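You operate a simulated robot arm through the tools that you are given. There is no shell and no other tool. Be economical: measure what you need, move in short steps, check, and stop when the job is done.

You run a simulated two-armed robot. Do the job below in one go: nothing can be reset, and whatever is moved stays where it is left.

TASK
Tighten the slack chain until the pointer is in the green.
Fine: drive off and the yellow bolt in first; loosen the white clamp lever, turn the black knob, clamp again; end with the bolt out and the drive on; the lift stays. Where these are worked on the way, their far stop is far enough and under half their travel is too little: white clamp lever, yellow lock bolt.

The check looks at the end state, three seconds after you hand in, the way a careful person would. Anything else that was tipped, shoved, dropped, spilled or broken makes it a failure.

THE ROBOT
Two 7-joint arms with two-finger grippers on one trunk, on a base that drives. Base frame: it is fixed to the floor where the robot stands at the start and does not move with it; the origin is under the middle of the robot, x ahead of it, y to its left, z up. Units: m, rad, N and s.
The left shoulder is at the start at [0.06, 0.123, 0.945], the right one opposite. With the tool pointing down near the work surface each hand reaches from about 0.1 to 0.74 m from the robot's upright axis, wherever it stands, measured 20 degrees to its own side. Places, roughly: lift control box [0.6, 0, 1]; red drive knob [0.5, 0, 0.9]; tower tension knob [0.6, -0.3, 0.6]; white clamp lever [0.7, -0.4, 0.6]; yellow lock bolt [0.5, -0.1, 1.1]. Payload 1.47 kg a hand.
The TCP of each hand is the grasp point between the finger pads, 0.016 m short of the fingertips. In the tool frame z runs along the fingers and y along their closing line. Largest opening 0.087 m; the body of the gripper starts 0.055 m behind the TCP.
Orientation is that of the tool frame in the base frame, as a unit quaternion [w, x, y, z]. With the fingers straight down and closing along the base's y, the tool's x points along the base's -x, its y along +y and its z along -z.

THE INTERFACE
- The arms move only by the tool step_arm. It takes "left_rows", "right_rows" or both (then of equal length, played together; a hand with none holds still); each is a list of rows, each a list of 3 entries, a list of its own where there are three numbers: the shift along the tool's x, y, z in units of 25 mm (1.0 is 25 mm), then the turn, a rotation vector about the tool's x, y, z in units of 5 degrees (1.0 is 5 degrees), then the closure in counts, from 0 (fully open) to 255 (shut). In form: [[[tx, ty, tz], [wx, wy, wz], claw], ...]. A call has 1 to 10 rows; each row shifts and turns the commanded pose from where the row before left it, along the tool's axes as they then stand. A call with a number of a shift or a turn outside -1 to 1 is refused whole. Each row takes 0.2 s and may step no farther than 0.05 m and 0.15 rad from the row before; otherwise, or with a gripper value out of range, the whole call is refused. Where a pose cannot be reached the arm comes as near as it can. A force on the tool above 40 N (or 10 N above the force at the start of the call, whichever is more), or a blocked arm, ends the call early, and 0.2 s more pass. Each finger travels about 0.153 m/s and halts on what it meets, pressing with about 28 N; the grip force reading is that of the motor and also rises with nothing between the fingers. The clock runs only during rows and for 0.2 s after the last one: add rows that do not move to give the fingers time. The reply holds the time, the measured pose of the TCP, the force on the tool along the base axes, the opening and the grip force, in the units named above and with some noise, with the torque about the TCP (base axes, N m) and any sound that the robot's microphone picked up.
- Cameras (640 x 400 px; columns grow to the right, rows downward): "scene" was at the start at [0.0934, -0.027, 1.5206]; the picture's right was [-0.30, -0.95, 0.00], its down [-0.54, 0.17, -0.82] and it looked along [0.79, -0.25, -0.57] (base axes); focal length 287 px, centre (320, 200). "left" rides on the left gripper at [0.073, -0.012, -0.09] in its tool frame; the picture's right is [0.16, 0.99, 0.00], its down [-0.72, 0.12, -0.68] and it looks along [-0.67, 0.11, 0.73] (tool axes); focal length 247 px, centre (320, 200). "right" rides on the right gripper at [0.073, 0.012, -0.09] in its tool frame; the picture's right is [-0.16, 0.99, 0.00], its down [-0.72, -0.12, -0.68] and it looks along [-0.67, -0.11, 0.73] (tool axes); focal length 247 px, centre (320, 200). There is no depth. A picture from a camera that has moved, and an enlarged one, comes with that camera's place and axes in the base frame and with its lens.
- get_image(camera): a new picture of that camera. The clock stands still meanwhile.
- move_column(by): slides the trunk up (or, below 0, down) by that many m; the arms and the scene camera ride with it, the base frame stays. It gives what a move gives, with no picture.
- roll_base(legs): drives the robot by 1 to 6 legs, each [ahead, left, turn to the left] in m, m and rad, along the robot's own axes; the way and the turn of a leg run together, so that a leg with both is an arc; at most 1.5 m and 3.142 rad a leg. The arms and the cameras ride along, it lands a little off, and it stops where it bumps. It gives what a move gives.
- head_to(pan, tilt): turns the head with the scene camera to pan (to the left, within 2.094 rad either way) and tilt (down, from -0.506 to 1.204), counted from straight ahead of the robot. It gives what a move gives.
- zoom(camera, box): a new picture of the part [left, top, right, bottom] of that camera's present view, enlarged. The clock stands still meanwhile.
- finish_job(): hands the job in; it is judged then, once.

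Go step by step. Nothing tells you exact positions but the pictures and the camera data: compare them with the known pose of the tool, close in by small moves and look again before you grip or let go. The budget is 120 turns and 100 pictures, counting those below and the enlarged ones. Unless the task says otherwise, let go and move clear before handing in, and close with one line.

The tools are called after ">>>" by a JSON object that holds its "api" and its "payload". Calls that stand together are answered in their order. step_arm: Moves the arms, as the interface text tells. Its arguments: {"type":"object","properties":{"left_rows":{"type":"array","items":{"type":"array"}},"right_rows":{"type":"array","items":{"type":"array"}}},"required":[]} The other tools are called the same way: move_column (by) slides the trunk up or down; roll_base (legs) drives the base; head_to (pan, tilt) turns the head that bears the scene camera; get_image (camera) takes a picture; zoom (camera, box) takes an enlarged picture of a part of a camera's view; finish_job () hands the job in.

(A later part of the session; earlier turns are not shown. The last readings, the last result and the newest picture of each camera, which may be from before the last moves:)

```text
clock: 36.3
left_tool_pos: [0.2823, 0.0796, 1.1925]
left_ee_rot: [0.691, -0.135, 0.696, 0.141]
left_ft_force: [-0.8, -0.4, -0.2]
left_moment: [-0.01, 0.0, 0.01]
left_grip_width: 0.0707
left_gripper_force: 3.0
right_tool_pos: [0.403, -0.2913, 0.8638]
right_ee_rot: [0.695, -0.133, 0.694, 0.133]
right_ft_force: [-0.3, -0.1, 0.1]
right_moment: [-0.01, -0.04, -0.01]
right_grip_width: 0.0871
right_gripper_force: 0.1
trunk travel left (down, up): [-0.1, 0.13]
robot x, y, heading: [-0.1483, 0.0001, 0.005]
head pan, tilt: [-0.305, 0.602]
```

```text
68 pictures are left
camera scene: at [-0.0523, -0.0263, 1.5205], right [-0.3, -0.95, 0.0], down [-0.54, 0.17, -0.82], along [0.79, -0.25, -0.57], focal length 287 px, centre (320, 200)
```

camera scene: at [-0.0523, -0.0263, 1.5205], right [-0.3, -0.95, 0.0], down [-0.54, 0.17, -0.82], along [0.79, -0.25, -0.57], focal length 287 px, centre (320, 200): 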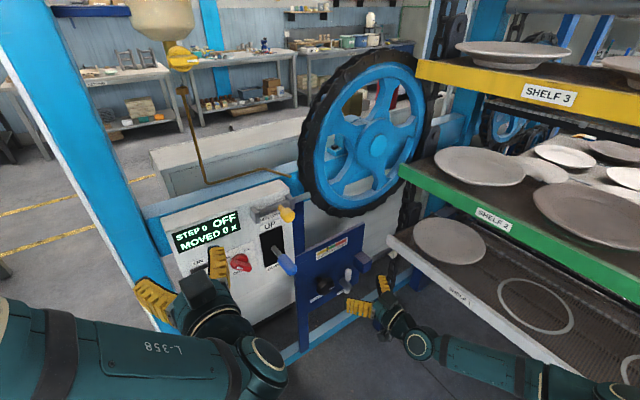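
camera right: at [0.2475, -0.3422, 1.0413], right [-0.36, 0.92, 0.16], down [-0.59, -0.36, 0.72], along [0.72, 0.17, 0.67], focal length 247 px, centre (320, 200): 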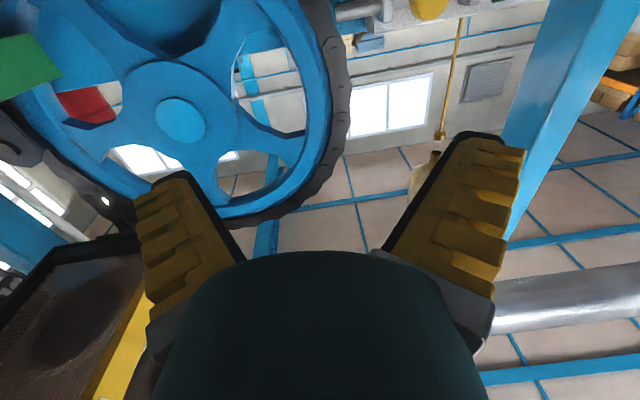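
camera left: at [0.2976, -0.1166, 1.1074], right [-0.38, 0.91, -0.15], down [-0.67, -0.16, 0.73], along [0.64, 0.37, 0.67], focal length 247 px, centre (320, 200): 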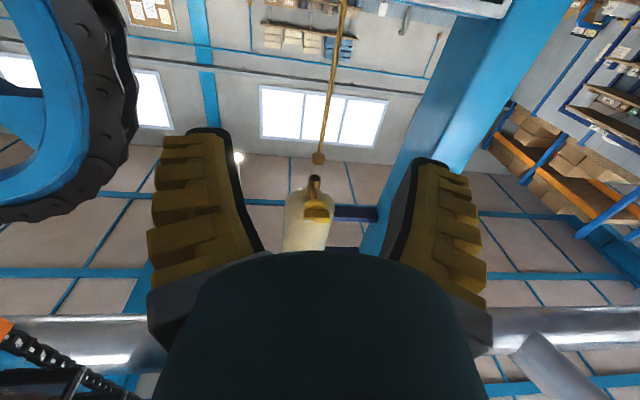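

Continuing down to knob height, then I will look.

>>> {"api": "step_arm", "payload": {"right_rows": [[[1, -0.1, 0], [0, 0, 0], 0], [[1, -0.1, 0], [0, 0, 0], 0], [[1, -0.1, 0], [0, 0, 0], 0], [[1, -0.1, 0], [0, 0, 0], 0], [[1, -0.1, 0], [0, 0, 0], 0], [[1, -0.1, 0], [0, 0, 0], 0], [[1, -0.1, 0], [0, 0, 0], 0], [[1, -0.1, 0], [0, 0, 0], 0]]}}

>>> {"api": "get_image", "payload": {"camera": "right"}}

>>> {"api": "get_image", "payload": {"camera": "scene"}}

```text
clock: 38.1
left_tool_pos: [0.2821, 0.0803, 1.1919]
left_ee_rot: [0.692, -0.134, 0.696, 0.14]
left_ft_force: [0.5, -0.1, -0.3]
left_moment: [0.0, 0.01, 0.0]
left_grip_width: 0.0706
left_gripper_force: 2.7
right_tool_pos: [0.4049, -0.3175, 0.7346]
right_ee_rot: [0.694, -0.132, 0.696, 0.132]
right_ft_force: [-0.4, -0.2, -0.1]
right_moment: [0.01, 0.03, 0.0]
right_grip_width: 0.0871
right_gripper_force: 0.1
right hand out of reach, approached as far as the arm can: row 6, 7, 8
trunk travel left (down, up): [-0.1, 0.13]
robot x, y, heading: [-0.1477, 0.0007, 0.004]
head pan, tilt: [-0.305, 0.602]
```

```text
67 pictures are left
camera right: at [0.3183, -0.3397, 0.6617], right [-0.36, 0.92, 0.16], down [-0.59, -0.36, 0.72], along [0.72, 0.17, 0.67], focal length 247 px, centre (320, 200)
```

right: 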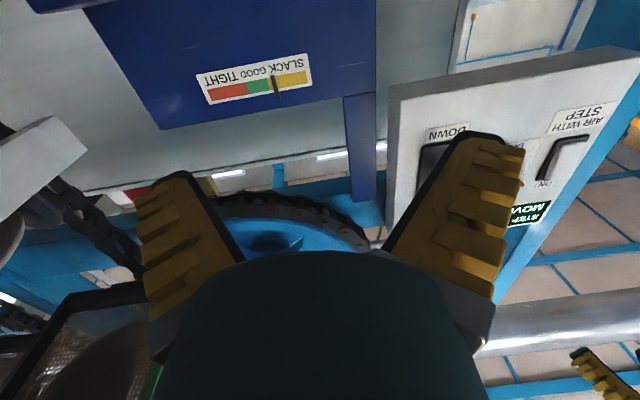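

```text
66 pictures are left
camera scene: at [-0.0528, -0.0264, 1.5206], right [-0.3, -0.95, 0.0], down [-0.54, 0.17, -0.82], along [0.79, -0.25, -0.57], focal length 287 px, centre (320, 200)
```

scene: 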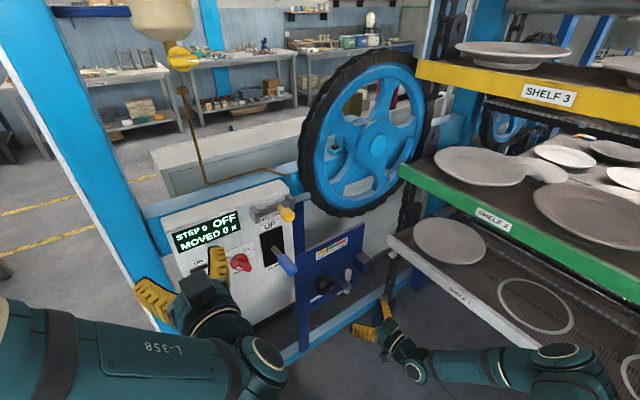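

The reach runs out, so I lower the trunk 0.08 m, which brings the hand to knob height.

>>> {"api": "move_column", "payload": {"by": -0.08}}

>>> {"api": "get_image", "payload": {"camera": "right"}}

>>> {"api": "get_image", "payload": {"camera": "scene"}}

```text
clock: 39.2
left_tool_pos: [0.2826, 0.0803, 1.1131]
left_ee_rot: [0.692, -0.134, 0.696, 0.14]
left_ft_force: [0.1, 0.4, -0.1]
left_moment: [0.01, 0.02, 0.01]
left_grip_width: 0.0701
left_gripper_force: 2.7
right_tool_pos: [0.4054, -0.3181, 0.6548]
right_ee_rot: [0.694, -0.133, 0.695, 0.133]
right_ft_force: [0.9, -0.3, -0.2]
right_moment: [-0.04, 0.02, -0.05]
right_grip_width: 0.0871
right_gripper_force: 0.0
trunk travel left (down, up): [-0.02, 0.21]
robot x, y, heading: [-0.1458, 0.0021, 0.002]
head pan, tilt: [-0.305, 0.602]
```

```text
65 pictures are left
camera right: at [0.3184, -0.3394, 0.582], right [-0.36, 0.92, 0.16], down [-0.59, -0.36, 0.72], along [0.72, 0.17, 0.67], focal length 247 px, centre (320, 200)
```

right: 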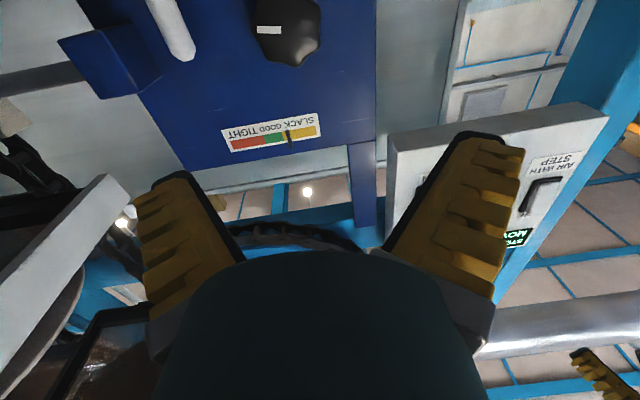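

```text
64 pictures are left
camera scene: at [-0.0529, -0.0262, 1.4407], right [-0.3, -0.95, 0.0], down [-0.54, 0.17, -0.82], along [0.79, -0.25, -0.57], focal length 287 px, centre (320, 200)
```

scene: 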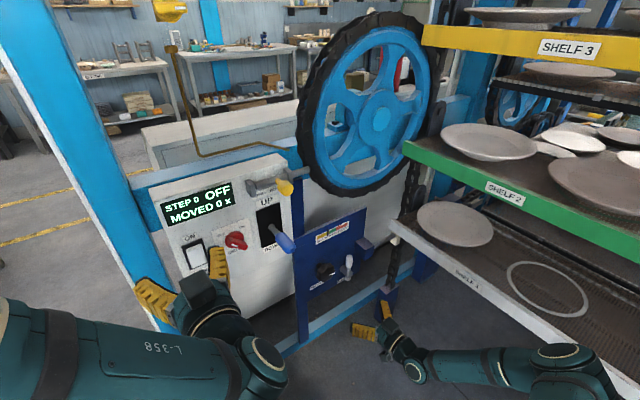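

I zoom on the tensioner to read the labels and the lever's state.

>>> {"api": "zoom", "payload": {"camera": "scene", "box": [290, 215, 390, 305]}}

>>> {"api": "zoom", "payload": {"camera": "right", "box": [140, 0, 360, 160]}}

```text
4.44 times, centred on (340, 260) of scene
camera zoom: at [-0.0529, -0.0262, 1.4407], right [-0.3, -0.95, 0.0], down [-0.54, 0.17, -0.82], along [0.79, -0.25, -0.57], focal length 1274 px, centre (231, -67)
```

zoom: 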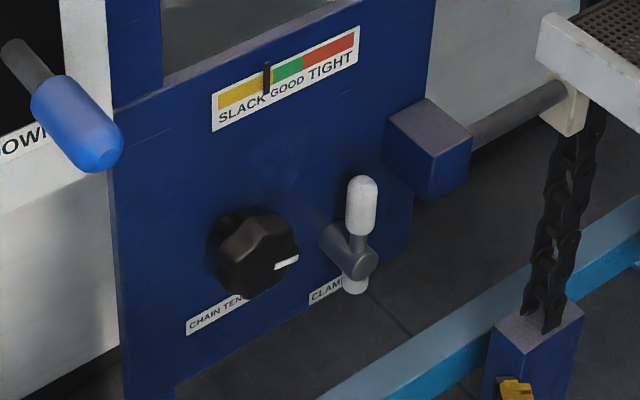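

```text
2.50 times, centred on (250, 80) of right
camera zoom: at [0.3184, -0.3394, 0.582], right [-0.36, 0.92, 0.16], down [-0.59, -0.36, 0.72], along [0.72, 0.17, 0.67], focal length 617 px, centre (495, 500)
```

zoom: 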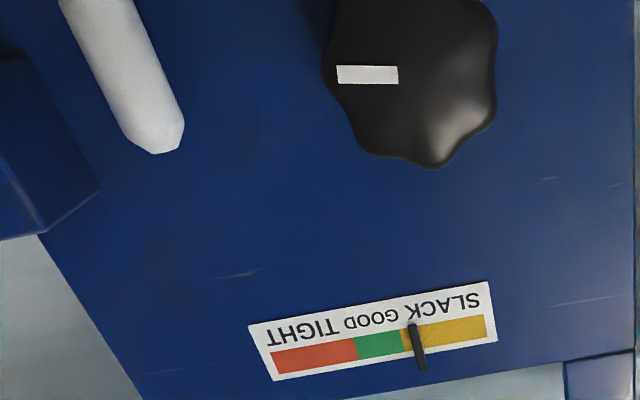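

The pointer is on the yellow/green border, and the clamp handle points up with its tip near [0.667,-0.374,0.627] and its hub about 8 cm below. I move the right hand in front of the handle.

>>> {"api": "step_arm", "payload": {"right_rows": [[[0.2, -0.8, 0.4], [0, 0, 0], 90], [[0.2, -0.8, 0.4], [0, 0, 0], 90], [[0.2, -0.8, 0.4], [0, 0, 0], 90], [[0.2, -0.8, 0.4], [0, 0, 0], 90], [[0.2, -0.8, 0.4], [0, 0, 0], 90], [[0.2, -0.8, 0.4], [0, 0, 0], 90], [[0.2, -0.8, 0.4], [0, 0, 0], 90], [[0.2, -0.4, 0.4], [0, 0, 0], 90]]}}

>>> {"api": "get_image", "payload": {"camera": "right"}}

>>> {"api": "get_image", "payload": {"camera": "scene"}}

```text
clock: 41.0
left_tool_pos: [0.2825, 0.0785, 1.1119]
left_ee_rot: [0.692, -0.134, 0.696, 0.14]
left_ft_force: [0.6, 1.0, 0.0]
left_moment: [0.02, 0.01, 0.01]
left_grip_width: 0.0704
left_gripper_force: 2.5
right_tool_pos: [0.5118, -0.4274, 0.676]
right_ee_rot: [0.694, -0.132, 0.695, 0.131]
right_ft_force: [0.7, 0.9, -0.6]
right_moment: [-0.02, 0.03, -0.01]
right_grip_width: 0.0612
right_gripper_force: 3.2
right hand out of reach, approached as far as the arm can: row 1, 2, 3, 4, 5, 6, 7, 8
trunk travel left (down, up): [-0.02, 0.21]
robot x, y, heading: [-0.1436, -0.0013, 0.002]
head pan, tilt: [-0.305, 0.602]
```

```text
61 pictures are left
camera right: at [0.4258, -0.4492, 0.604], right [-0.36, 0.92, 0.16], down [-0.59, -0.36, 0.73], along [0.72, 0.17, 0.67], focal length 247 px, centre (320, 200)
```

right: 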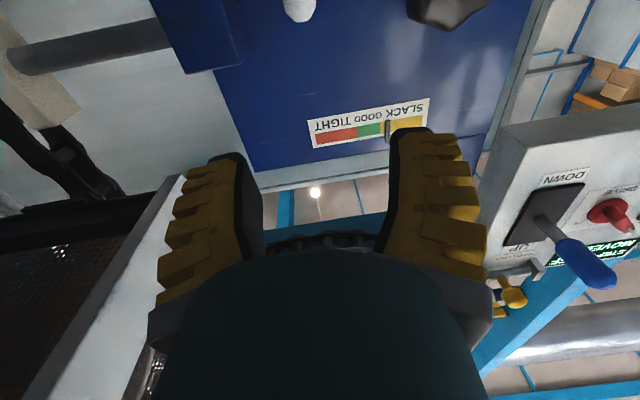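

```text
60 pictures are left
camera scene: at [-0.0527, -0.0262, 1.4406], right [-0.3, -0.95, 0.0], down [-0.54, 0.17, -0.82], along [0.79, -0.25, -0.57], focal length 287 px, centre (320, 200)
```

scene: 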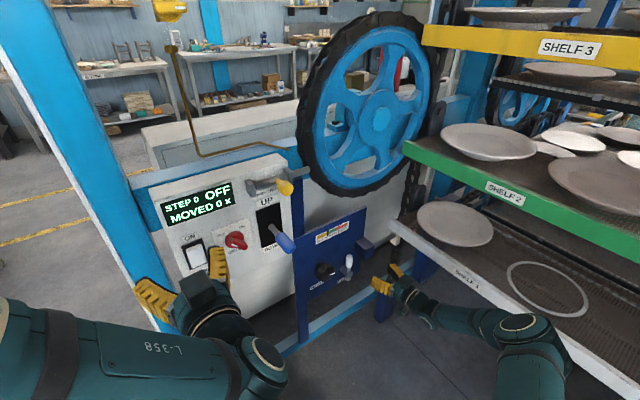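

The horizontal pose can't get low enough, so I lower the trunk the last 2 cm and tilt the fingers 25° downward.

>>> {"api": "move_column", "payload": {"by": -0.018}}

>>> {"api": "step_arm", "payload": {"right_rows": [[[0, 0, 0], [0, 1, 0], 90], [[0, 0, 0], [0, 1, 0], 90], [[0, 0, 0], [0, 1, 0], 90], [[0, 0, 0], [0, 1, 0], 90], [[0, 0, 0], [0, 1, 0], 90]]}}

>>> {"api": "get_image", "payload": {"camera": "right"}}

```text
clock: 41.7
left_tool_pos: [0.2812, 0.0805, 1.0946]
left_ee_rot: [0.692, -0.134, 0.696, 0.14]
left_ft_force: [-0.4, 0.0, -0.3]
left_moment: [-0.01, 0.0, 0.0]
left_grip_width: 0.0709
left_gripper_force: 2.8
right_tool_pos: [0.5123, -0.4277, 0.659]
right_ee_rot: [0.694, -0.133, 0.695, 0.133]
right_ft_force: [0.4, -0.1, -0.3]
right_moment: [-0.03, 0.02, 0.0]
right_grip_width: 0.0614
right_gripper_force: 3.5
trunk travel left (down, up): [-0.002, 0.228]
robot x, y, heading: [-0.1473, 0.0016, 0.004]
head pan, tilt: [-0.305, 0.602]
```

```text
clock: 42.9
left_tool_pos: [0.2825, 0.0803, 1.0943]
left_ee_rot: [0.692, -0.134, 0.696, 0.14]
left_ft_force: [0.3, -0.1, 0.0]
left_moment: [0.02, -0.02, -0.05]
left_grip_width: 0.0703
left_gripper_force: 3.3
right_tool_pos: [0.5128, -0.4275, 0.6589]
right_ee_rot: [0.526, -0.158, 0.83, 0.1]
right_ft_force: [-0.4, 0.2, -0.7]
right_moment: [0.02, 0.0, 0.0]
right_grip_width: 0.0612
right_gripper_force: 3.7
trunk travel left (down, up): [-0.002, 0.228]
robot x, y, heading: [-0.1455, 0.0033, -0.004]
head pan, tilt: [-0.305, 0.602]
```

```text
59 pictures are left
camera right: at [0.4047, -0.4572, 0.6305], right [-0.3, 0.94, 0.14], down [-0.24, -0.22, 0.94], along [0.92, 0.25, 0.3], focal length 247 px, centre (320, 200)
```

right: 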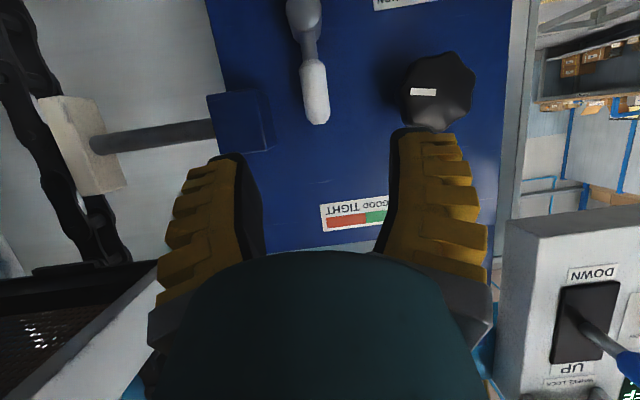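

The hub is near [0.667,-0.373,0.535] and the handle tip near z 0.625. I approach the handle along the tilted tool axis, stopping short.

>>> {"api": "step_arm", "payload": {"right_rows": [[[-0.1, -0.05, 1], [0, 0, 0], 90], [[-0.1, -0.05, 1], [0, 0, 0], 90], [[-0.1, -0.05, 1], [0, 0, 0], 90], [[-0.1, -0.05, 1], [0, 0, 0], 90], [[-0.1, -0.05, 1], [0, 0, 0], 90]]}}

>>> {"api": "get_image", "payload": {"camera": "right"}}

```text
clock: 44.1
left_tool_pos: [0.2827, 0.0796, 1.0939]
left_ee_rot: [0.692, -0.135, 0.695, 0.141]
left_ft_force: [0.2, 0.4, 0.4]
left_moment: [0.01, 0.02, 0.0]
left_grip_width: 0.0705
left_gripper_force: 3.3
right_tool_pos: [0.5888, -0.3969, 0.6271]
right_ee_rot: [0.526, -0.158, 0.83, 0.101]
right_ft_force: [1.4, 0.0, -0.2]
right_moment: [0.0, 0.02, -0.02]
right_grip_width: 0.0613
right_gripper_force: 3.3
right hand out of reach, approached as far as the arm can: row 4, 5
trunk travel left (down, up): [-0.002, 0.228]
robot x, y, heading: [-0.1458, -0.0, 0.002]
head pan, tilt: [-0.305, 0.602]
```

```text
58 pictures are left
camera right: at [0.4808, -0.4264, 0.5992], right [-0.3, 0.94, 0.14], down [-0.24, -0.22, 0.94], along [0.92, 0.25, 0.3], focal length 247 px, centre (320, 200)
```

right: 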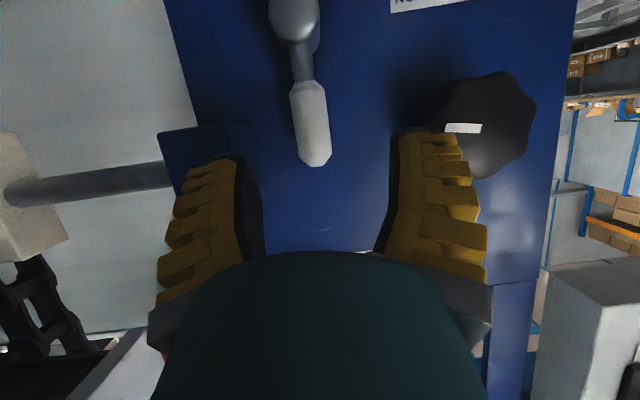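

Now the arm is at its outer reach. I retract the right hand a bit and drive the base 0.1 m forward.

>>> {"api": "step_arm", "payload": {"right_rows": [[[0, 0, -1], [0, 0, 0], 90], [[0, 0, -1], [0, 0, 0], 90], [[0, 0, -1], [0, 0, 0], 90], [[0, 0, -1], [0, 0, 0], 90], [[0, 0, -1], [0, 0, 0], 90]]}}

>>> {"api": "roll_base", "payload": {"legs": [[0.1, 0, 0]]}}

>>> {"api": "get_image", "payload": {"camera": "right"}}

>>> {"api": "get_image", "payload": {"camera": "scene"}}

```text
clock: 45.3
left_tool_pos: [0.2814, 0.0802, 1.0946]
left_ee_rot: [0.692, -0.135, 0.695, 0.14]
left_ft_force: [0.6, 1.4, -0.2]
left_moment: [0.0, 0.02, 0.0]
left_grip_width: 0.0703
left_gripper_force: 2.9
right_tool_pos: [0.4829, -0.4396, 0.6802]
right_ee_rot: [0.527, -0.16, 0.829, 0.102]
right_ft_force: [-0.1, -1.3, -0.2]
right_moment: [0.0, 0.03, -0.03]
right_grip_width: 0.0613
right_gripper_force: 3.5
trunk travel left (down, up): [-0.002, 0.228]
robot x, y, heading: [-0.1484, 0.0006, 0.007]
head pan, tilt: [-0.305, 0.602]
```

```text
clock: 46.4
left_tool_pos: [0.3828, 0.0798, 1.0942]
left_ee_rot: [0.691, -0.135, 0.696, 0.142]
left_ft_force: [-0.2, 0.0, -0.8]
left_moment: [-0.01, 0.01, 0.02]
left_grip_width: 0.0702
left_gripper_force: 2.8
right_tool_pos: [0.5846, -0.4383, 0.6793]
right_ee_rot: [0.526, -0.158, 0.83, 0.1]
right_ft_force: [0.6, 0.1, 0.1]
right_moment: [-0.01, 0.04, 0.0]
right_grip_width: 0.0614
right_gripper_force: 3.2
trunk travel left (down, up): [-0.002, 0.228]
robot x, y, heading: [-0.0451, 0.0008, 0.005]
head pan, tilt: [-0.305, 0.602]
```

```text
57 pictures are left
camera right: at [0.477, -0.4692, 0.6517], right [-0.3, 0.94, 0.14], down [-0.24, -0.22, 0.94], along [0.92, 0.25, 0.3], focal length 247 px, centre (320, 200)
```

right: 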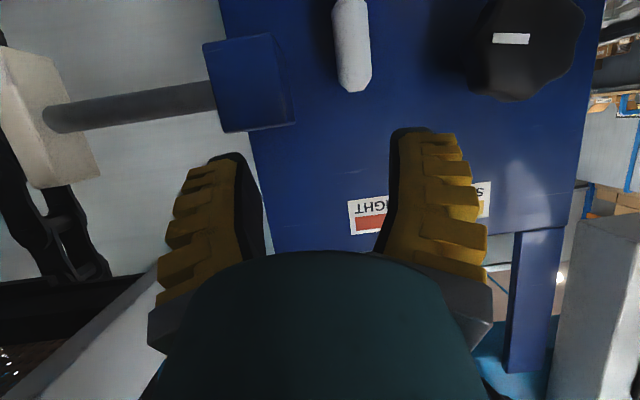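

```text
56 pictures are left
camera scene: at [0.0488, -0.0261, 1.4224], right [-0.3, -0.95, 0.0], down [-0.54, 0.17, -0.82], along [0.79, -0.24, -0.57], focal length 287 px, centre (320, 200)
```

scene: 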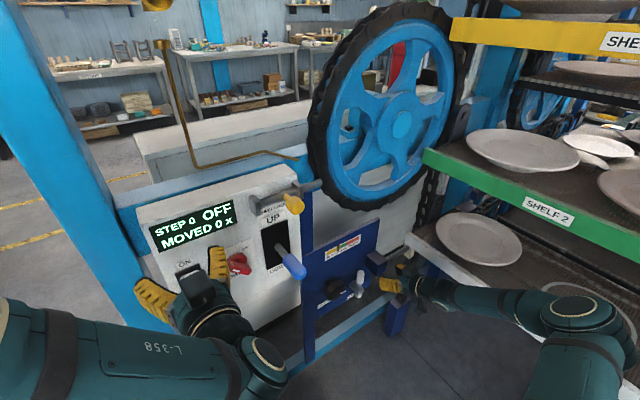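

The base moved. Now I line up with the handle and approach it again.

>>> {"api": "step_arm", "payload": {"right_rows": [[[0.6, 0.6, 0], [0, 0, 0], 90], [[0.58, 0.57, 0], [0, 0, 0], 90], [[0, 0, 1], [0, 0, 0], 90], [[0, 0, 1], [0, 0, 0], 90], [[0, 0, 1], [0, 0, 0], 90], [[0, 0, 0.7], [0, 0, 0], 90]]}}

>>> {"api": "get_image", "payload": {"camera": "right"}}

```text
clock: 47.8
left_tool_pos: [0.379, 0.0817, 1.0956]
left_ee_rot: [0.692, -0.134, 0.695, 0.14]
left_ft_force: [-0.3, -0.5, -0.1]
left_moment: [0.0, -0.01, -0.03]
left_grip_width: 0.0705
left_gripper_force: 2.6
right_tool_pos: [0.636, -0.3847, 0.6148]
right_ee_rot: [0.527, -0.16, 0.829, 0.102]
right_ft_force: [-33.0, 5.9, 12.3]
right_moment: [-0.65, -0.83, -1.43]
right_grip_width: 0.057
right_gripper_force: 3.9
trunk travel left (down, up): [-0.002, 0.228]
robot x, y, heading: [-0.0455, -0.0004, 0.0]
head pan, tilt: [-0.305, 0.602]
```

```text
55 pictures are left
camera right: at [0.5286, -0.4161, 0.5861], right [-0.3, 0.94, 0.14], down [-0.24, -0.22, 0.94], along [0.92, 0.25, 0.3], focal length 247 px, centre (320, 200)
```

right: 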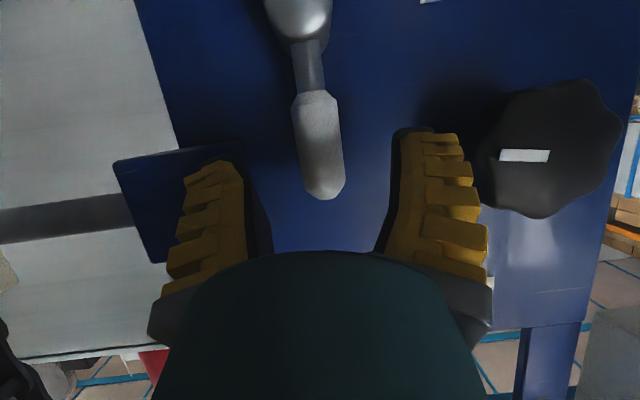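

The right finger is touching the blue block, so I back off, narrow the opening, go 2 cm lower and approach again.

>>> {"api": "step_arm", "payload": {"right_rows": [[[0, 0, -1], [0, 0, 0], 165], [[0, 0, -0.4], [0, 0, 0], 165], [[0.9, 0, 0], [0, 0, 0], 165], [[0, 0, 0], [0, 0, 0], 165]]}}

>>> {"api": "get_image", "payload": {"camera": "right"}}

```text
clock: 48.8
left_tool_pos: [0.3809, 0.081, 1.0944]
left_ee_rot: [0.691, -0.134, 0.696, 0.141]
left_ft_force: [-0.2, -0.7, 0.0]
left_moment: [0.01, -0.03, 0.02]
left_grip_width: 0.0702
left_gripper_force: 2.7
right_tool_pos: [0.6022, -0.4028, 0.6078]
right_ee_rot: [0.527, -0.159, 0.829, 0.101]
right_ft_force: [1.1, -0.4, 0.6]
right_moment: [-0.02, 0.01, 0.03]
right_grip_width: 0.0368
right_gripper_force: 4.1
trunk travel left (down, up): [-0.002, 0.228]
robot x, y, heading: [-0.0445, 0.0038, 0.002]
head pan, tilt: [-0.305, 0.602]
```

```text
54 pictures are left
camera right: at [0.4949, -0.4324, 0.5796], right [-0.3, 0.94, 0.14], down [-0.24, -0.22, 0.94], along [0.92, 0.25, 0.3], focal length 247 px, centre (320, 200)
```

right: 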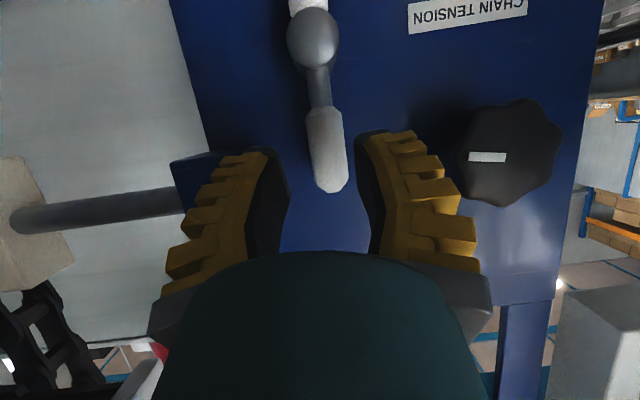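

The handle sits between the fingers and clears the block now. I advance onto it.

>>> {"api": "step_arm", "payload": {"right_rows": [[[-0.1, 0.1, 1], [0, 0, 0], 165], [[-0.1, 0, 1], [0, 0, 0], 165], [[-0.1, 0, 0.8], [0, 0, 0], 165], [[0, 0, 0], [0, 0, 0], 165]]}}

>>> {"api": "get_image", "payload": {"camera": "right"}}

```text
clock: 49.8
left_tool_pos: [0.3821, 0.08, 1.0948]
left_ee_rot: [0.691, -0.134, 0.696, 0.141]
left_ft_force: [-0.6, 0.2, -0.2]
left_moment: [0.02, 0.0, 0.01]
left_grip_width: 0.0704
left_gripper_force: 2.9
right_tool_pos: [0.6536, -0.3728, 0.6002]
right_ee_rot: [0.527, -0.159, 0.829, 0.101]
right_ft_force: [0.6, -0.1, 0.2]
right_moment: [0.01, -0.05, 0.04]
right_grip_width: 0.0368
right_gripper_force: 4.5
right hand out of reach, approached as far as the arm can: row 2, 3
trunk travel left (down, up): [-0.002, 0.228]
robot x, y, heading: [-0.0485, 0.0007, 0.006]
head pan, tilt: [-0.305, 0.602]
```

```text
53 pictures are left
camera right: at [0.5463, -0.4028, 0.5725], right [-0.3, 0.94, 0.14], down [-0.24, -0.22, 0.94], along [0.92, 0.25, 0.3], focal length 247 px, centre (320, 200)
```

right: 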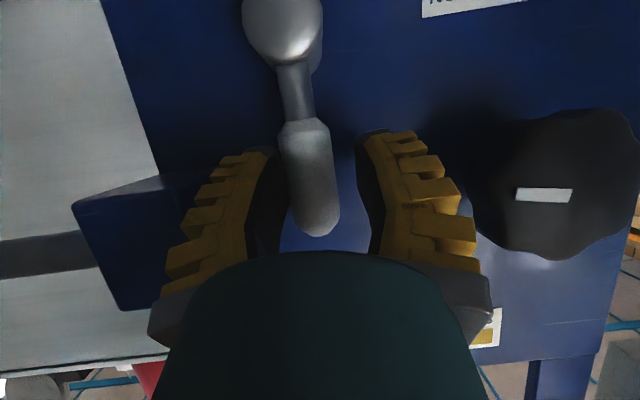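

It's still just at the outer reach. I retract 5 cm, drive 5 cm forward (back to the starting x) and re-approach.

>>> {"api": "step_arm", "payload": {"right_rows": [[[0, 0, -1], [0, 0, 0], 165], [[0, 0, -1], [0, 0, 0], 165], [[0, 0, -1], [0, 0, 0], 165]]}}

>>> {"api": "roll_base", "payload": {"legs": [[0.05, 0, 0]]}}

>>> {"api": "get_image", "payload": {"camera": "right"}}

```text
clock: 50.6
left_tool_pos: [0.3824, 0.0812, 1.0945]
left_ee_rot: [0.692, -0.135, 0.695, 0.141]
left_ft_force: [-0.5, -0.8, -0.1]
left_moment: [0.0, -0.01, 0.01]
left_grip_width: 0.0703
left_gripper_force: 2.8
right_tool_pos: [0.5902, -0.3985, 0.6331]
right_ee_rot: [0.527, -0.16, 0.829, 0.102]
right_ft_force: [0.5, -0.3, 0.2]
right_moment: [0.0, -0.03, -0.06]
right_grip_width: 0.0368
right_gripper_force: 4.3
trunk travel left (down, up): [-0.002, 0.228]
robot x, y, heading: [-0.0442, -0.0017, 0.006]
head pan, tilt: [-0.305, 0.602]
```

```text
clock: 51.5
left_tool_pos: [0.4319, 0.0811, 1.0935]
left_ee_rot: [0.692, -0.136, 0.695, 0.141]
left_ft_force: [0.7, 0.4, 0.4]
left_moment: [-0.04, 0.0, 0.02]
left_grip_width: 0.0706
left_gripper_force: 2.3
right_tool_pos: [0.6417, -0.3985, 0.6332]
right_ee_rot: [0.527, -0.159, 0.829, 0.101]
right_ft_force: [-2.8, 4.9, -0.5]
right_moment: [-0.05, -0.01, 0.06]
right_grip_width: 0.0331
right_gripper_force: 2.0
trunk travel left (down, up): [-0.002, 0.228]
robot x, y, heading: [0.0032, 0.0021, 0.003]
head pan, tilt: [-0.305, 0.602]
```

```text
52 pictures are left
camera right: at [0.5333, -0.4281, 0.6048], right [-0.3, 0.94, 0.14], down [-0.24, -0.22, 0.94], along [0.92, 0.25, 0.3], focal length 247 px, centre (320, 200)
```

right: 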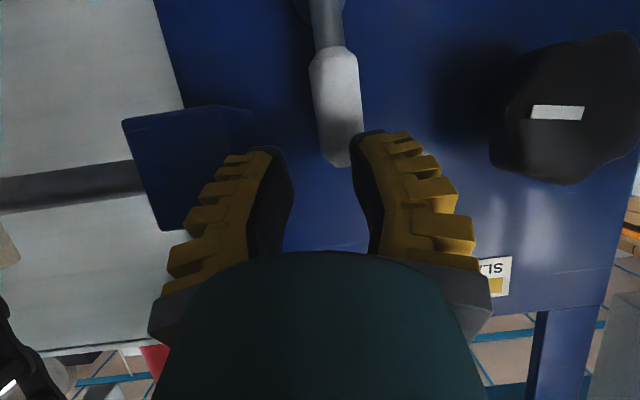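

A fingertip is just brushing the handle. I back off, shift left and down, then advance straddling it.

>>> {"api": "step_arm", "payload": {"right_rows": [[[0, -0.1, -1], [0, 0, 0], 165], [[0.6, 0.35, 0], [0, 0, 0], 165], [[0.6, 0.35, 0], [0, 0, 0], 165], [[0, 0, 1], [0, 0, 0], 165], [[0, 0, 1], [0, 0, 0], 165], [[0, 0, 0.7], [0, 0, 0], 165], [[0, 0, 0], [0, 0, 0], 165]]}}

>>> {"api": "get_image", "payload": {"camera": "right"}}

```text
clock: 53.1
left_tool_pos: [0.432, 0.0802, 1.094]
left_ee_rot: [0.692, -0.134, 0.696, 0.14]
left_ft_force: [0.3, 0.6, -0.4]
left_moment: [-0.01, -0.03, 0.01]
left_grip_width: 0.0704
left_gripper_force: 2.6
right_tool_pos: [0.6597, -0.3744, 0.5872]
right_ee_rot: [0.527, -0.159, 0.829, 0.101]
right_ft_force: [0.0, 0.0, -0.7]
right_moment: [-0.03, 0.03, -0.03]
right_grip_width: 0.0366
right_gripper_force: 4.9
trunk travel left (down, up): [-0.002, 0.228]
robot x, y, heading: [-0.0005, 0.0052, 0.003]
head pan, tilt: [-0.305, 0.602]
```

```text
51 pictures are left
camera right: at [0.5519, -0.4048, 0.5591], right [-0.3, 0.94, 0.14], down [-0.24, -0.22, 0.94], along [0.92, 0.25, 0.3], focal length 247 px, centre (320, 200)
```

right: 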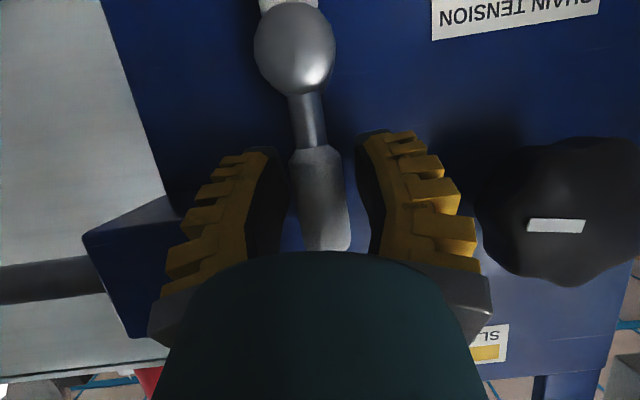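

The handle is straddled with slack. I try counter-clockwise (to the left) on a small arc about the hub and watch the force.

>>> {"api": "step_arm", "payload": {"right_rows": [[[0, 0.2, 0], [0, 0, 0], 190], [[0, 0.2, 0], [0.42, 0, -0.91], 190], [[0, 0.2, 0], [0.42, 0, -0.91], 190], [[0, 0.2, 0], [0.42, 0, -0.91], 190], [[0, 0.2, 0], [0.42, 0, -0.91], 190]]}}

>>> {"api": "get_image", "payload": {"camera": "right"}}

```text
clock: 54.4
left_tool_pos: [0.4311, 0.0806, 1.0929]
left_ee_rot: [0.692, -0.135, 0.695, 0.14]
left_ft_force: [-0.1, 0.7, 0.2]
left_moment: [0.0, -0.04, -0.01]
left_grip_width: 0.0705
left_gripper_force: 2.7
right_tool_pos: [0.6504, -0.3517, 0.5841]
right_ee_rot: [0.547, -0.25, 0.798, -0.044]
right_ft_force: [1.1, 0.0, -0.3]
right_moment: [0.02, 0.0, -0.02]
right_grip_width: 0.0288
right_gripper_force: 5.4
trunk travel left (down, up): [-0.002, 0.228]
robot x, y, heading: [0.0014, 0.0057, 0.003]
head pan, tilt: [-0.305, 0.602]
```

```text
50 pictures are left
camera right: at [0.5471, -0.3919, 0.5545], right [-0.3, 0.93, -0.2], down [-0.37, 0.08, 0.93], along [0.88, 0.35, 0.32], focal length 247 px, centre (320, 200)
```

right: 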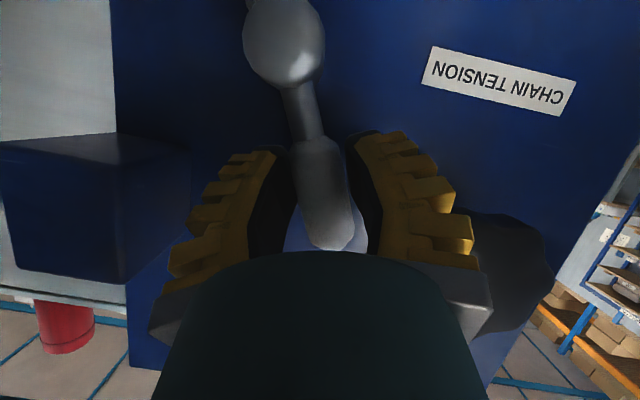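

The handle follows with hardly any force, so counter-clockwise works. I continue the arc.

>>> {"api": "step_arm", "payload": {"right_rows": [[[0, 0.2, 0], [0.42, 0, -0.91], 190], [[0, 0.2, 0], [0.42, 0, -0.91], 190], [[0, 0.2, 0], [0.42, 0, -0.91], 190], [[0, 0.2, 0], [0.42, 0, -0.91], 190], [[0, 0.2, 0], [0.42, 0, -0.91], 190]]}}

>>> {"api": "get_image", "payload": {"camera": "right"}}

```text
clock: 55.5
left_tool_pos: [0.4324, 0.0791, 1.0948]
left_ee_rot: [0.692, -0.133, 0.696, 0.14]
left_ft_force: [-0.2, 0.2, -0.3]
left_moment: [0.03, -0.01, 0.01]
left_grip_width: 0.0704
left_gripper_force: 2.3
right_tool_pos: [0.6692, -0.3274, 0.609]
right_ee_rot: [0.544, -0.351, 0.728, -0.224]
right_ft_force: [-8.3, -17.4, -16.2]
right_moment: [-0.77, -0.44, 1.06]
right_grip_width: 0.0315
right_gripper_force: 6.0
right hand out of reach, approached as far as the arm can: row 2, 3, 4, 5
trunk travel left (down, up): [-0.002, 0.228]
robot x, y, heading: [0.0018, 0.0013, 0.002]
head pan, tilt: [-0.305, 0.602]
```

```text
49 pictures are left
camera right: at [0.5699, -0.3788, 0.5822], right [-0.24, 0.76, -0.6], down [-0.5, 0.44, 0.75], along [0.83, 0.48, 0.28], focal length 247 px, centre (320, 200)
```

right: 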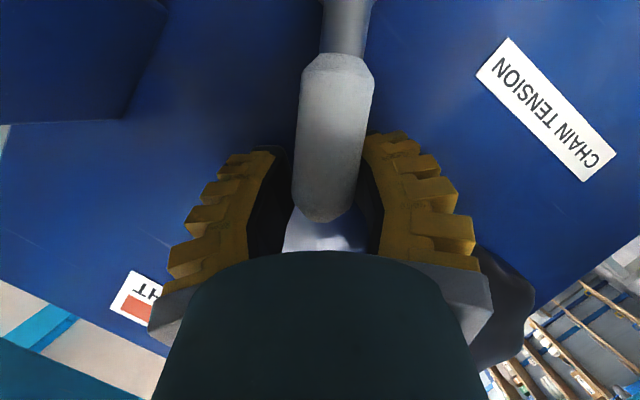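

The rolled wrist is at its limit with the handle about 35–40° over. I release, back out, undo the roll, and will push the handle further with closed fingers from above.

>>> {"api": "step_arm", "payload": {"right_rows": [[[0, -0.1, 0], [0, 0, 0], 150], [[0, -0.1, -0.5], [0, 0, 0], 150], [[0, 0, -1], [0, 0, 0], 150], [[0, 0, -1], [0, 0, 0], 150], [[0, 0, -1], [-0.42, 0, 0.91], 150], [[0, 0, 0], [-0.42, 0, 0.91], 150], [[0, 0, 0], [-0.42, 0, 0.91], 150], [[0, 0, 0], [-0.42, 0, 0.91], 150], [[0, 0, 0], [-0.42, 0, 0.91], 150], [[0, 0, 0], [-0.42, 0, 0.91], 150]]}}

>>> {"api": "get_image", "payload": {"camera": "right"}}

>>> {"api": "get_image", "payload": {"camera": "scene"}}

```text
clock: 56.0
left_tool_pos: [0.4341, 0.0795, 1.0939]
left_ee_rot: [0.691, -0.134, 0.696, 0.14]
left_ft_force: [0.3, -0.3, 0.0]
left_moment: [0.0, -0.01, -0.02]
left_grip_width: 0.0702
left_gripper_force: 2.4
right_tool_pos: [0.6693, -0.3286, 0.6121]
right_ee_rot: [0.543, -0.351, 0.728, -0.228]
right_ft_force: [6.7, -6.5, -10.6]
right_moment: [-0.51, -0.49, 0.02]
right_grip_width: 0.0387
right_gripper_force: 2.4
trunk travel left (down, up): [-0.002, 0.228]
robot x, y, heading: [0.0026, 0.0022, 0.002]
head pan, tilt: [-0.305, 0.602]
stopped in row 2 (right hand): the force on the tool passed its limit at 46 N (the readings are from after the stop); the commanded pose is now the measured one
```

```text
48 pictures are left
camera right: at [0.5704, -0.3808, 0.5848], right [-0.23, 0.76, -0.6], down [-0.5, 0.44, 0.75], along [0.84, 0.48, 0.28], focal length 247 px, centre (320, 200)
```

right: 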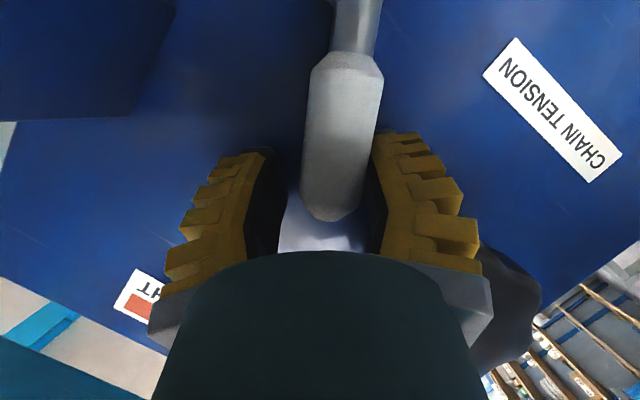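

```text
47 pictures are left
camera scene: at [0.0986, -0.0262, 1.4226], right [-0.3, -0.95, 0.0], down [-0.54, 0.17, -0.82], along [0.79, -0.25, -0.57], focal length 287 px, centre (320, 200)
```

scene: 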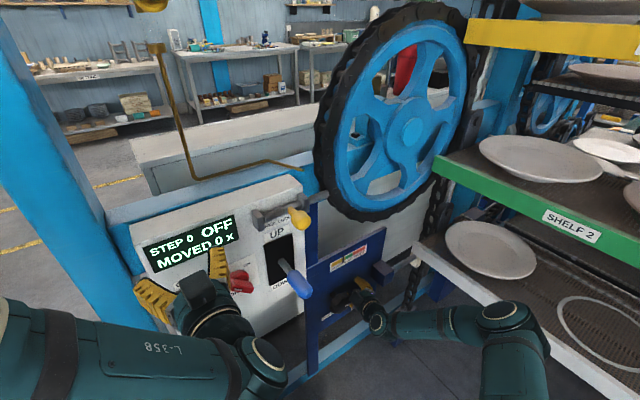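

The left finger is pressing on the handle, so I recentre and then back straight out.

>>> {"api": "step_arm", "payload": {"right_rows": [[[0, 0.2, 0], [0, 0, 0], 130], [[0, 0, -0.4], [0, 0, 0], 130], [[0, 0, -0.8], [0, 0, 0], 130], [[0, 0, -1], [0, 0, 0], 130], [[0, 0, -1], [-0.42, 0, 0.91], 130], [[0, 0, -0.5], [-0.42, 0, 0.91], 130], [[0, 0, 0], [-0.42, 0, 0.91], 130], [[0, 0, 0], [-0.42, 0, 0.91], 130], [[0, 0, 0], [-0.42, 0, 0.91], 130], [[0, 0, 0], [-0.42, 0, 0.91], 130]]}}

>>> {"api": "get_image", "payload": {"camera": "right"}}

```text
clock: 56.8
left_tool_pos: [0.4325, 0.0801, 1.0945]
left_ee_rot: [0.692, -0.134, 0.696, 0.14]
left_ft_force: [0.4, -1.0, -0.4]
left_moment: [0.0, 0.02, 0.04]
left_grip_width: 0.0703
left_gripper_force: 2.3
right_tool_pos: [0.6484, -0.329, 0.613]
right_ee_rot: [0.542, -0.35, 0.729, -0.228]
right_ft_force: [-8.4, -6.6, 2.7]
right_moment: [-0.03, 0.17, 0.41]
right_grip_width: 0.0475
right_gripper_force: 4.0
trunk travel left (down, up): [-0.002, 0.228]
robot x, y, heading: [0.0065, 0.0009, 0.004]
head pan, tilt: [-0.305, 0.602]
stopped in row 3 (right hand): the force on the tool passed its limit at 113 N (the readings are from after the stop); the commanded pose is now the measured one
```

```text
46 pictures are left
camera right: at [0.5489, -0.3795, 0.586], right [-0.23, 0.76, -0.6], down [-0.49, 0.44, 0.75], along [0.84, 0.47, 0.27], focal length 247 px, centre (320, 200)
```

right: 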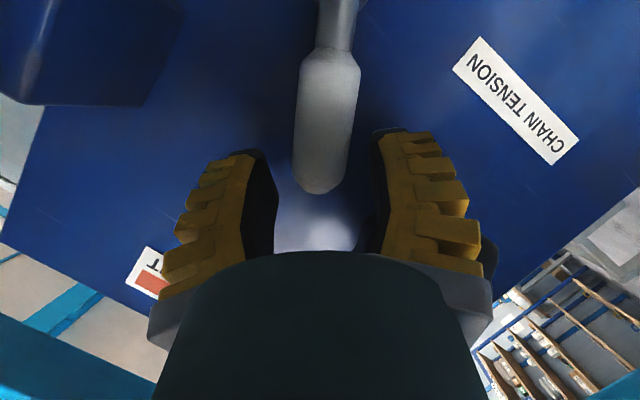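

The opened left finger snagged on the black knob's rim. I narrow the fingers, shift slightly right and withdraw gently.

>>> {"api": "step_arm", "payload": {"right_rows": [[[0, 0, 0], [0, 0, 0], 170], [[0, 0, 0], [0, 0, 0], 170], [[0, -0.2, -0.2], [0, 0, 0], 170], [[0, 0, -0.4], [0, 0, 0], 170], [[0, 0, -0.6], [0, 0, 0], 170], [[0, 0, -0.8], [0, 0, 0], 170], [[0, 0, -1], [0, 0, 0], 170]]}}

>>> {"api": "get_image", "payload": {"camera": "right"}}

```text
clock: 58.4
left_tool_pos: [0.4323, 0.0802, 1.0946]
left_ee_rot: [0.691, -0.134, 0.696, 0.141]
left_ft_force: [0.3, -1.2, 0.3]
left_moment: [0.0, 0.0, -0.01]
left_grip_width: 0.0704
left_gripper_force: 3.2
right_tool_pos: [0.578, -0.3354, 0.6411]
right_ee_rot: [0.543, -0.351, 0.729, -0.227]
right_ft_force: [0.2, -1.4, 0.2]
right_moment: [0.01, 0.01, 0.02]
right_grip_width: 0.0351
right_gripper_force: 4.6
trunk travel left (down, up): [-0.002, 0.228]
robot x, y, heading: [0.0044, 0.0029, 0.002]
head pan, tilt: [-0.305, 0.602]
```

```text
45 pictures are left
camera right: at [0.4788, -0.3858, 0.6139], right [-0.23, 0.76, -0.6], down [-0.5, 0.44, 0.75], along [0.84, 0.48, 0.28], focal length 247 px, centre (320, 200)
```

right: 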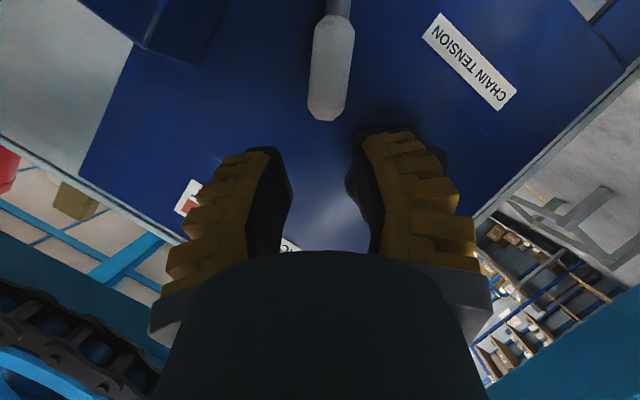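

Free now. I unroll the wrist and look again.

>>> {"api": "step_arm", "payload": {"right_rows": [[[0, -0.3, -0.3], [-0.42, 0, 0.91], 170], [[0, -0.3, 0], [-0.42, 0, 0.91], 170], [[0, 0, 0], [-0.42, 0, 0.91], 170], [[0, 0, 0], [-0.42, 0, 0.91], 170], [[0, 0, 0], [-0.42, 0, 0.91], 170], [[0, 0, 0], [-0.42, 0, 0.91], 170], [[0, 0, 0], [-0.42, 0, 0.91], 170], [[0, 0, 0], [-0.42, 0, 0.91], 170], [[0, 0, 0], [-0.42, 0, 0.91], 230]]}}

>>> {"api": "get_image", "payload": {"camera": "right"}}

>>> {"api": "zoom", "payload": {"camera": "scene", "box": [300, 225, 420, 325]}}

```text
clock: 60.4
left_tool_pos: [0.4321, 0.08, 1.0937]
left_ee_rot: [0.691, -0.134, 0.696, 0.141]
left_ft_force: [-0.2, 0.5, 0.3]
left_moment: [0.0, -0.01, 0.0]
left_grip_width: 0.0704
left_gripper_force: 3.2
right_tool_pos: [0.5758, -0.3443, 0.6525]
right_ee_rot: [0.524, -0.156, 0.832, 0.097]
right_ft_force: [0.5, 0.0, 0.5]
right_moment: [0.01, 0.01, -0.02]
right_grip_width: 0.0157
right_gripper_force: 5.3
trunk travel left (down, up): [-0.002, 0.228]
robot x, y, heading: [0.0025, -0.0025, 0.007]
head pan, tilt: [-0.305, 0.602]
```

```text
44 pictures are left
camera right: at [0.4676, -0.3742, 0.625], right [-0.29, 0.95, 0.14], down [-0.24, -0.21, 0.95], along [0.93, 0.24, 0.29], focal length 247 px, centre (320, 200)
```

right: 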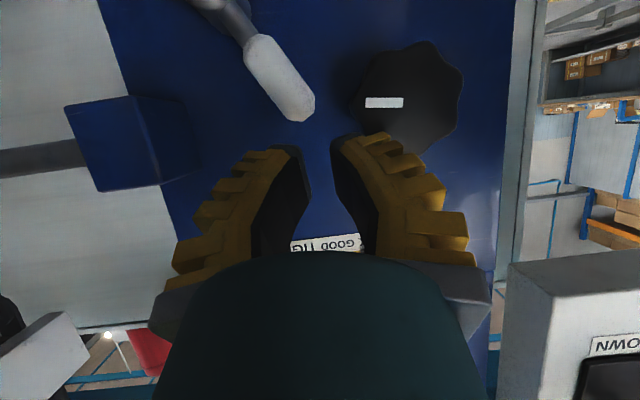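

```text
4.00 times, centred on (360, 275) of scene
camera zoom: at [0.0976, -0.0264, 1.4226], right [-0.3, -0.95, 0.0], down [-0.54, 0.17, -0.82], along [0.79, -0.25, -0.57], focal length 1147 px, centre (160, -100)
```

zoom: 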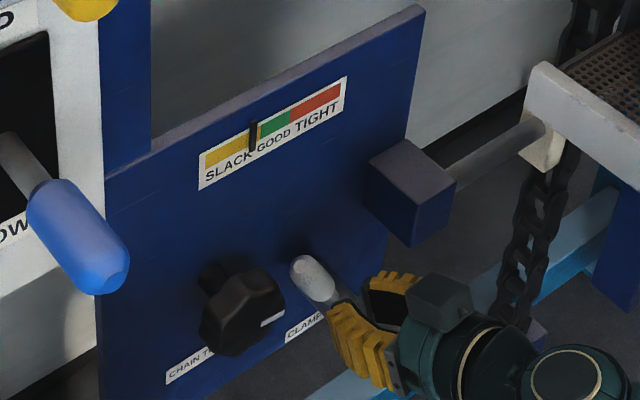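

The handle stands about 27° left of vertical. I close the fingers, go to its right side, and then push left and down.

>>> {"api": "step_arm", "payload": {"right_rows": [[[0, -0.9, 0], [0, 0, 0], 255], [[0, -0.9, 0], [0, 0, 0], 255], [[0, -0.76, 0], [0, 0, 0], 255], [[0.17, 0, 1], [0, 0, 0], 255], [[0.17, 0, 1], [0, 0, 0], 255], [[0.16, 0, 1], [0, 0, 0], 255], [[0, 0, 0.2], [0, 0, 0], 255]]}}

>>> {"api": "get_image", "payload": {"camera": "right"}}

```text
clock: 62.0
left_tool_pos: [0.4307, 0.0791, 1.0954]
left_ee_rot: [0.692, -0.134, 0.696, 0.14]
left_ft_force: [0.8, 0.2, -1.0]
left_moment: [0.02, -0.01, -0.01]
left_grip_width: 0.0707
left_gripper_force: 3.3
right_tool_pos: [0.6543, -0.3689, 0.6057]
right_ee_rot: [0.524, -0.157, 0.832, 0.096]
right_ft_force: [-14.5, -3.3, 4.3]
right_moment: [0.02, 0.1, 0.34]
right_grip_width: 0.0002
right_gripper_force: 26.3
right hand out of reach, approached as far as the arm can: row 2, 3
trunk travel left (down, up): [-0.002, 0.228]
robot x, y, heading: [0.0062, -0.0007, 0.003]
head pan, tilt: [-0.305, 0.602]
```

```text
42 pictures are left
camera right: at [0.5467, -0.398, 0.5792], right [-0.29, 0.95, 0.14], down [-0.24, -0.21, 0.95], along [0.93, 0.25, 0.29], focal length 247 px, centre (320, 200)
```

right: 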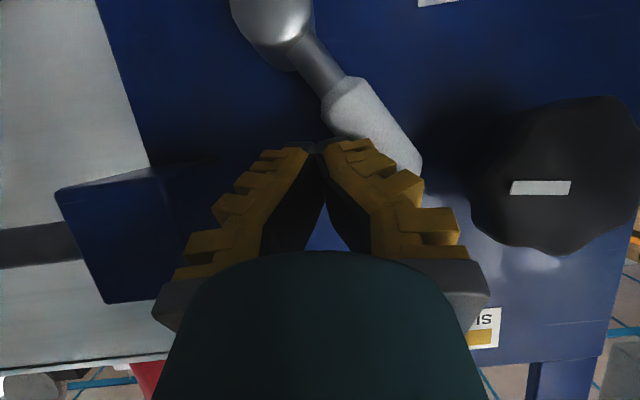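

The fingertips rest against the handle's upper right side. I push left and down along the arc.

>>> {"api": "step_arm", "payload": {"right_rows": [[[0.05, 0.3, 0], [0, 0, 0], 255], [[0.1, 0.3, 0.05], [0, 0, 0], 255], [[0.15, 0.3, 0.05], [0, 0, 0], 255], [[0.2, 0.3, 0.1], [0, 0, 0], 255], [[0.25, 0.3, 0.1], [0, 0, 0], 255], [[0.3, 0.2, 0.14], [0, 0, 0], 255]]}}

>>> {"api": "get_image", "payload": {"camera": "right"}}

```text
clock: 63.4
left_tool_pos: [0.4318, 0.0801, 1.0949]
left_ee_rot: [0.691, -0.135, 0.696, 0.141]
left_ft_force: [-0.3, 0.0, -0.6]
left_moment: [-0.02, 0.0, 0.01]
left_grip_width: 0.0703
left_gripper_force: 2.6
right_tool_pos: [0.6399, -0.3261, 0.5793]
right_ee_rot: [0.524, -0.157, 0.832, 0.097]
right_ft_force: [0.1, -0.4, -0.5]
right_moment: [0.03, -0.02, -0.01]
right_grip_width: 0.0002
right_gripper_force: 27.6
trunk travel left (down, up): [-0.002, 0.228]
robot x, y, heading: [0.0038, 0.0002, 0.0]
head pan, tilt: [-0.305, 0.602]
```

```text
41 pictures are left
camera right: at [0.5314, -0.3563, 0.5509], right [-0.3, 0.95, 0.14], down [-0.24, -0.21, 0.95], along [0.93, 0.25, 0.29], focal length 247 px, centre (320, 200)
```

right: 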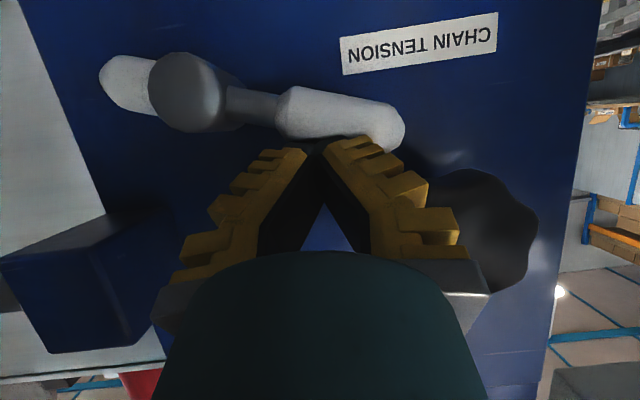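

The handle is nearly horizontal to the left now. I push down a little more to find its stop.

>>> {"api": "step_arm", "payload": {"right_rows": [[[0.3, 0, 0.14], [0, 0, 0], 255], [[0.3, 0, 0.14], [0, 0, 0], 255], [[0.3, 0, 0.14], [0, 0, 0], 255]]}}

>>> {"api": "get_image", "payload": {"camera": "right"}}

```text
clock: 64.2
left_tool_pos: [0.4324, 0.0801, 1.0934]
left_ee_rot: [0.692, -0.134, 0.696, 0.14]
left_ft_force: [-0.8, -0.5, -0.4]
left_moment: [0.0, 0.01, -0.04]
left_grip_width: 0.0707
left_gripper_force: 2.4
right_tool_pos: [0.6388, -0.3284, 0.5718]
right_ee_rot: [0.524, -0.157, 0.832, 0.096]
right_ft_force: [0.0, -0.8, 0.3]
right_moment: [0.04, -0.03, -0.02]
right_grip_width: 0.0
right_gripper_force: 27.6
right hand out of reach, approached as far as the arm can: row 2, 3
trunk travel left (down, up): [-0.002, 0.228]
robot x, y, heading: [0.0023, -0.0009, -0.0]
head pan, tilt: [-0.305, 0.602]
```

```text
40 pictures are left
camera right: at [0.5308, -0.3576, 0.5453], right [-0.29, 0.95, 0.14], down [-0.24, -0.21, 0.95], along [0.93, 0.25, 0.29], focal length 247 px, centre (320, 200)
```

right: 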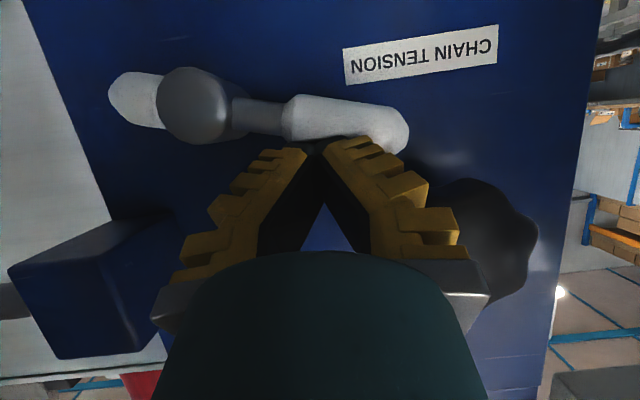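

The arm ran out of low reach with no force on the handle. I tilt the fingers 10° more and push down again.

>>> {"api": "step_arm", "payload": {"right_rows": [[[0, 0, 0], [0, 1, 0], 255], [[0, 0, 0], [0, 1, 0], 255], [[0.3, 0, 0.2], [0, 0, 0], 255], [[0.3, 0, 0.2], [0, 0, 0], 255], [[0.3, 0, 0.2], [0, 0, 0], 255]]}}

>>> {"api": "get_image", "payload": {"camera": "right"}}

```text
clock: 65.4
left_tool_pos: [0.4335, 0.0806, 1.0934]
left_ee_rot: [0.692, -0.135, 0.695, 0.14]
left_ft_force: [-0.3, 0.3, 0.2]
left_moment: [-0.02, -0.01, 0.0]
left_grip_width: 0.0705
left_gripper_force: 2.8
right_tool_pos: [0.6363, -0.3286, 0.548]
right_ee_rot: [0.448, -0.165, 0.875, 0.082]
right_ft_force: [0.7, -0.3, -0.9]
right_moment: [0.01, 0.01, 0.0]
right_grip_width: 0.0
right_gripper_force: 27.6
right hand out of reach, approached as far as the arm can: row 5
trunk travel left (down, up): [-0.002, 0.228]
robot x, y, heading: [0.0055, 0.0014, 0.004]
head pan, tilt: [-0.305, 0.602]
```

```text
39 pictures are left
camera right: at [0.5258, -0.3594, 0.5412], right [-0.27, 0.95, 0.12], down [-0.08, -0.15, 0.99], along [0.96, 0.26, 0.12], focal length 247 px, centre (320, 200)
```

right: 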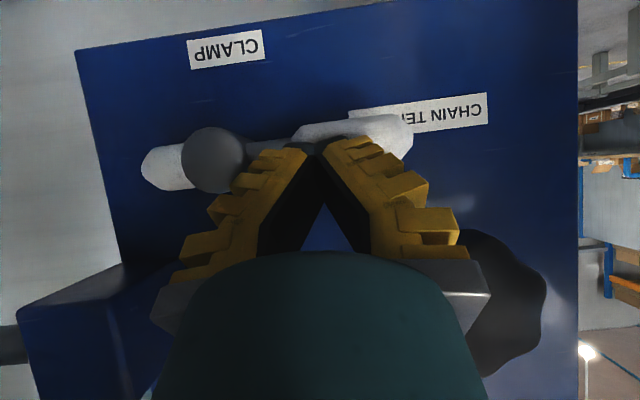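

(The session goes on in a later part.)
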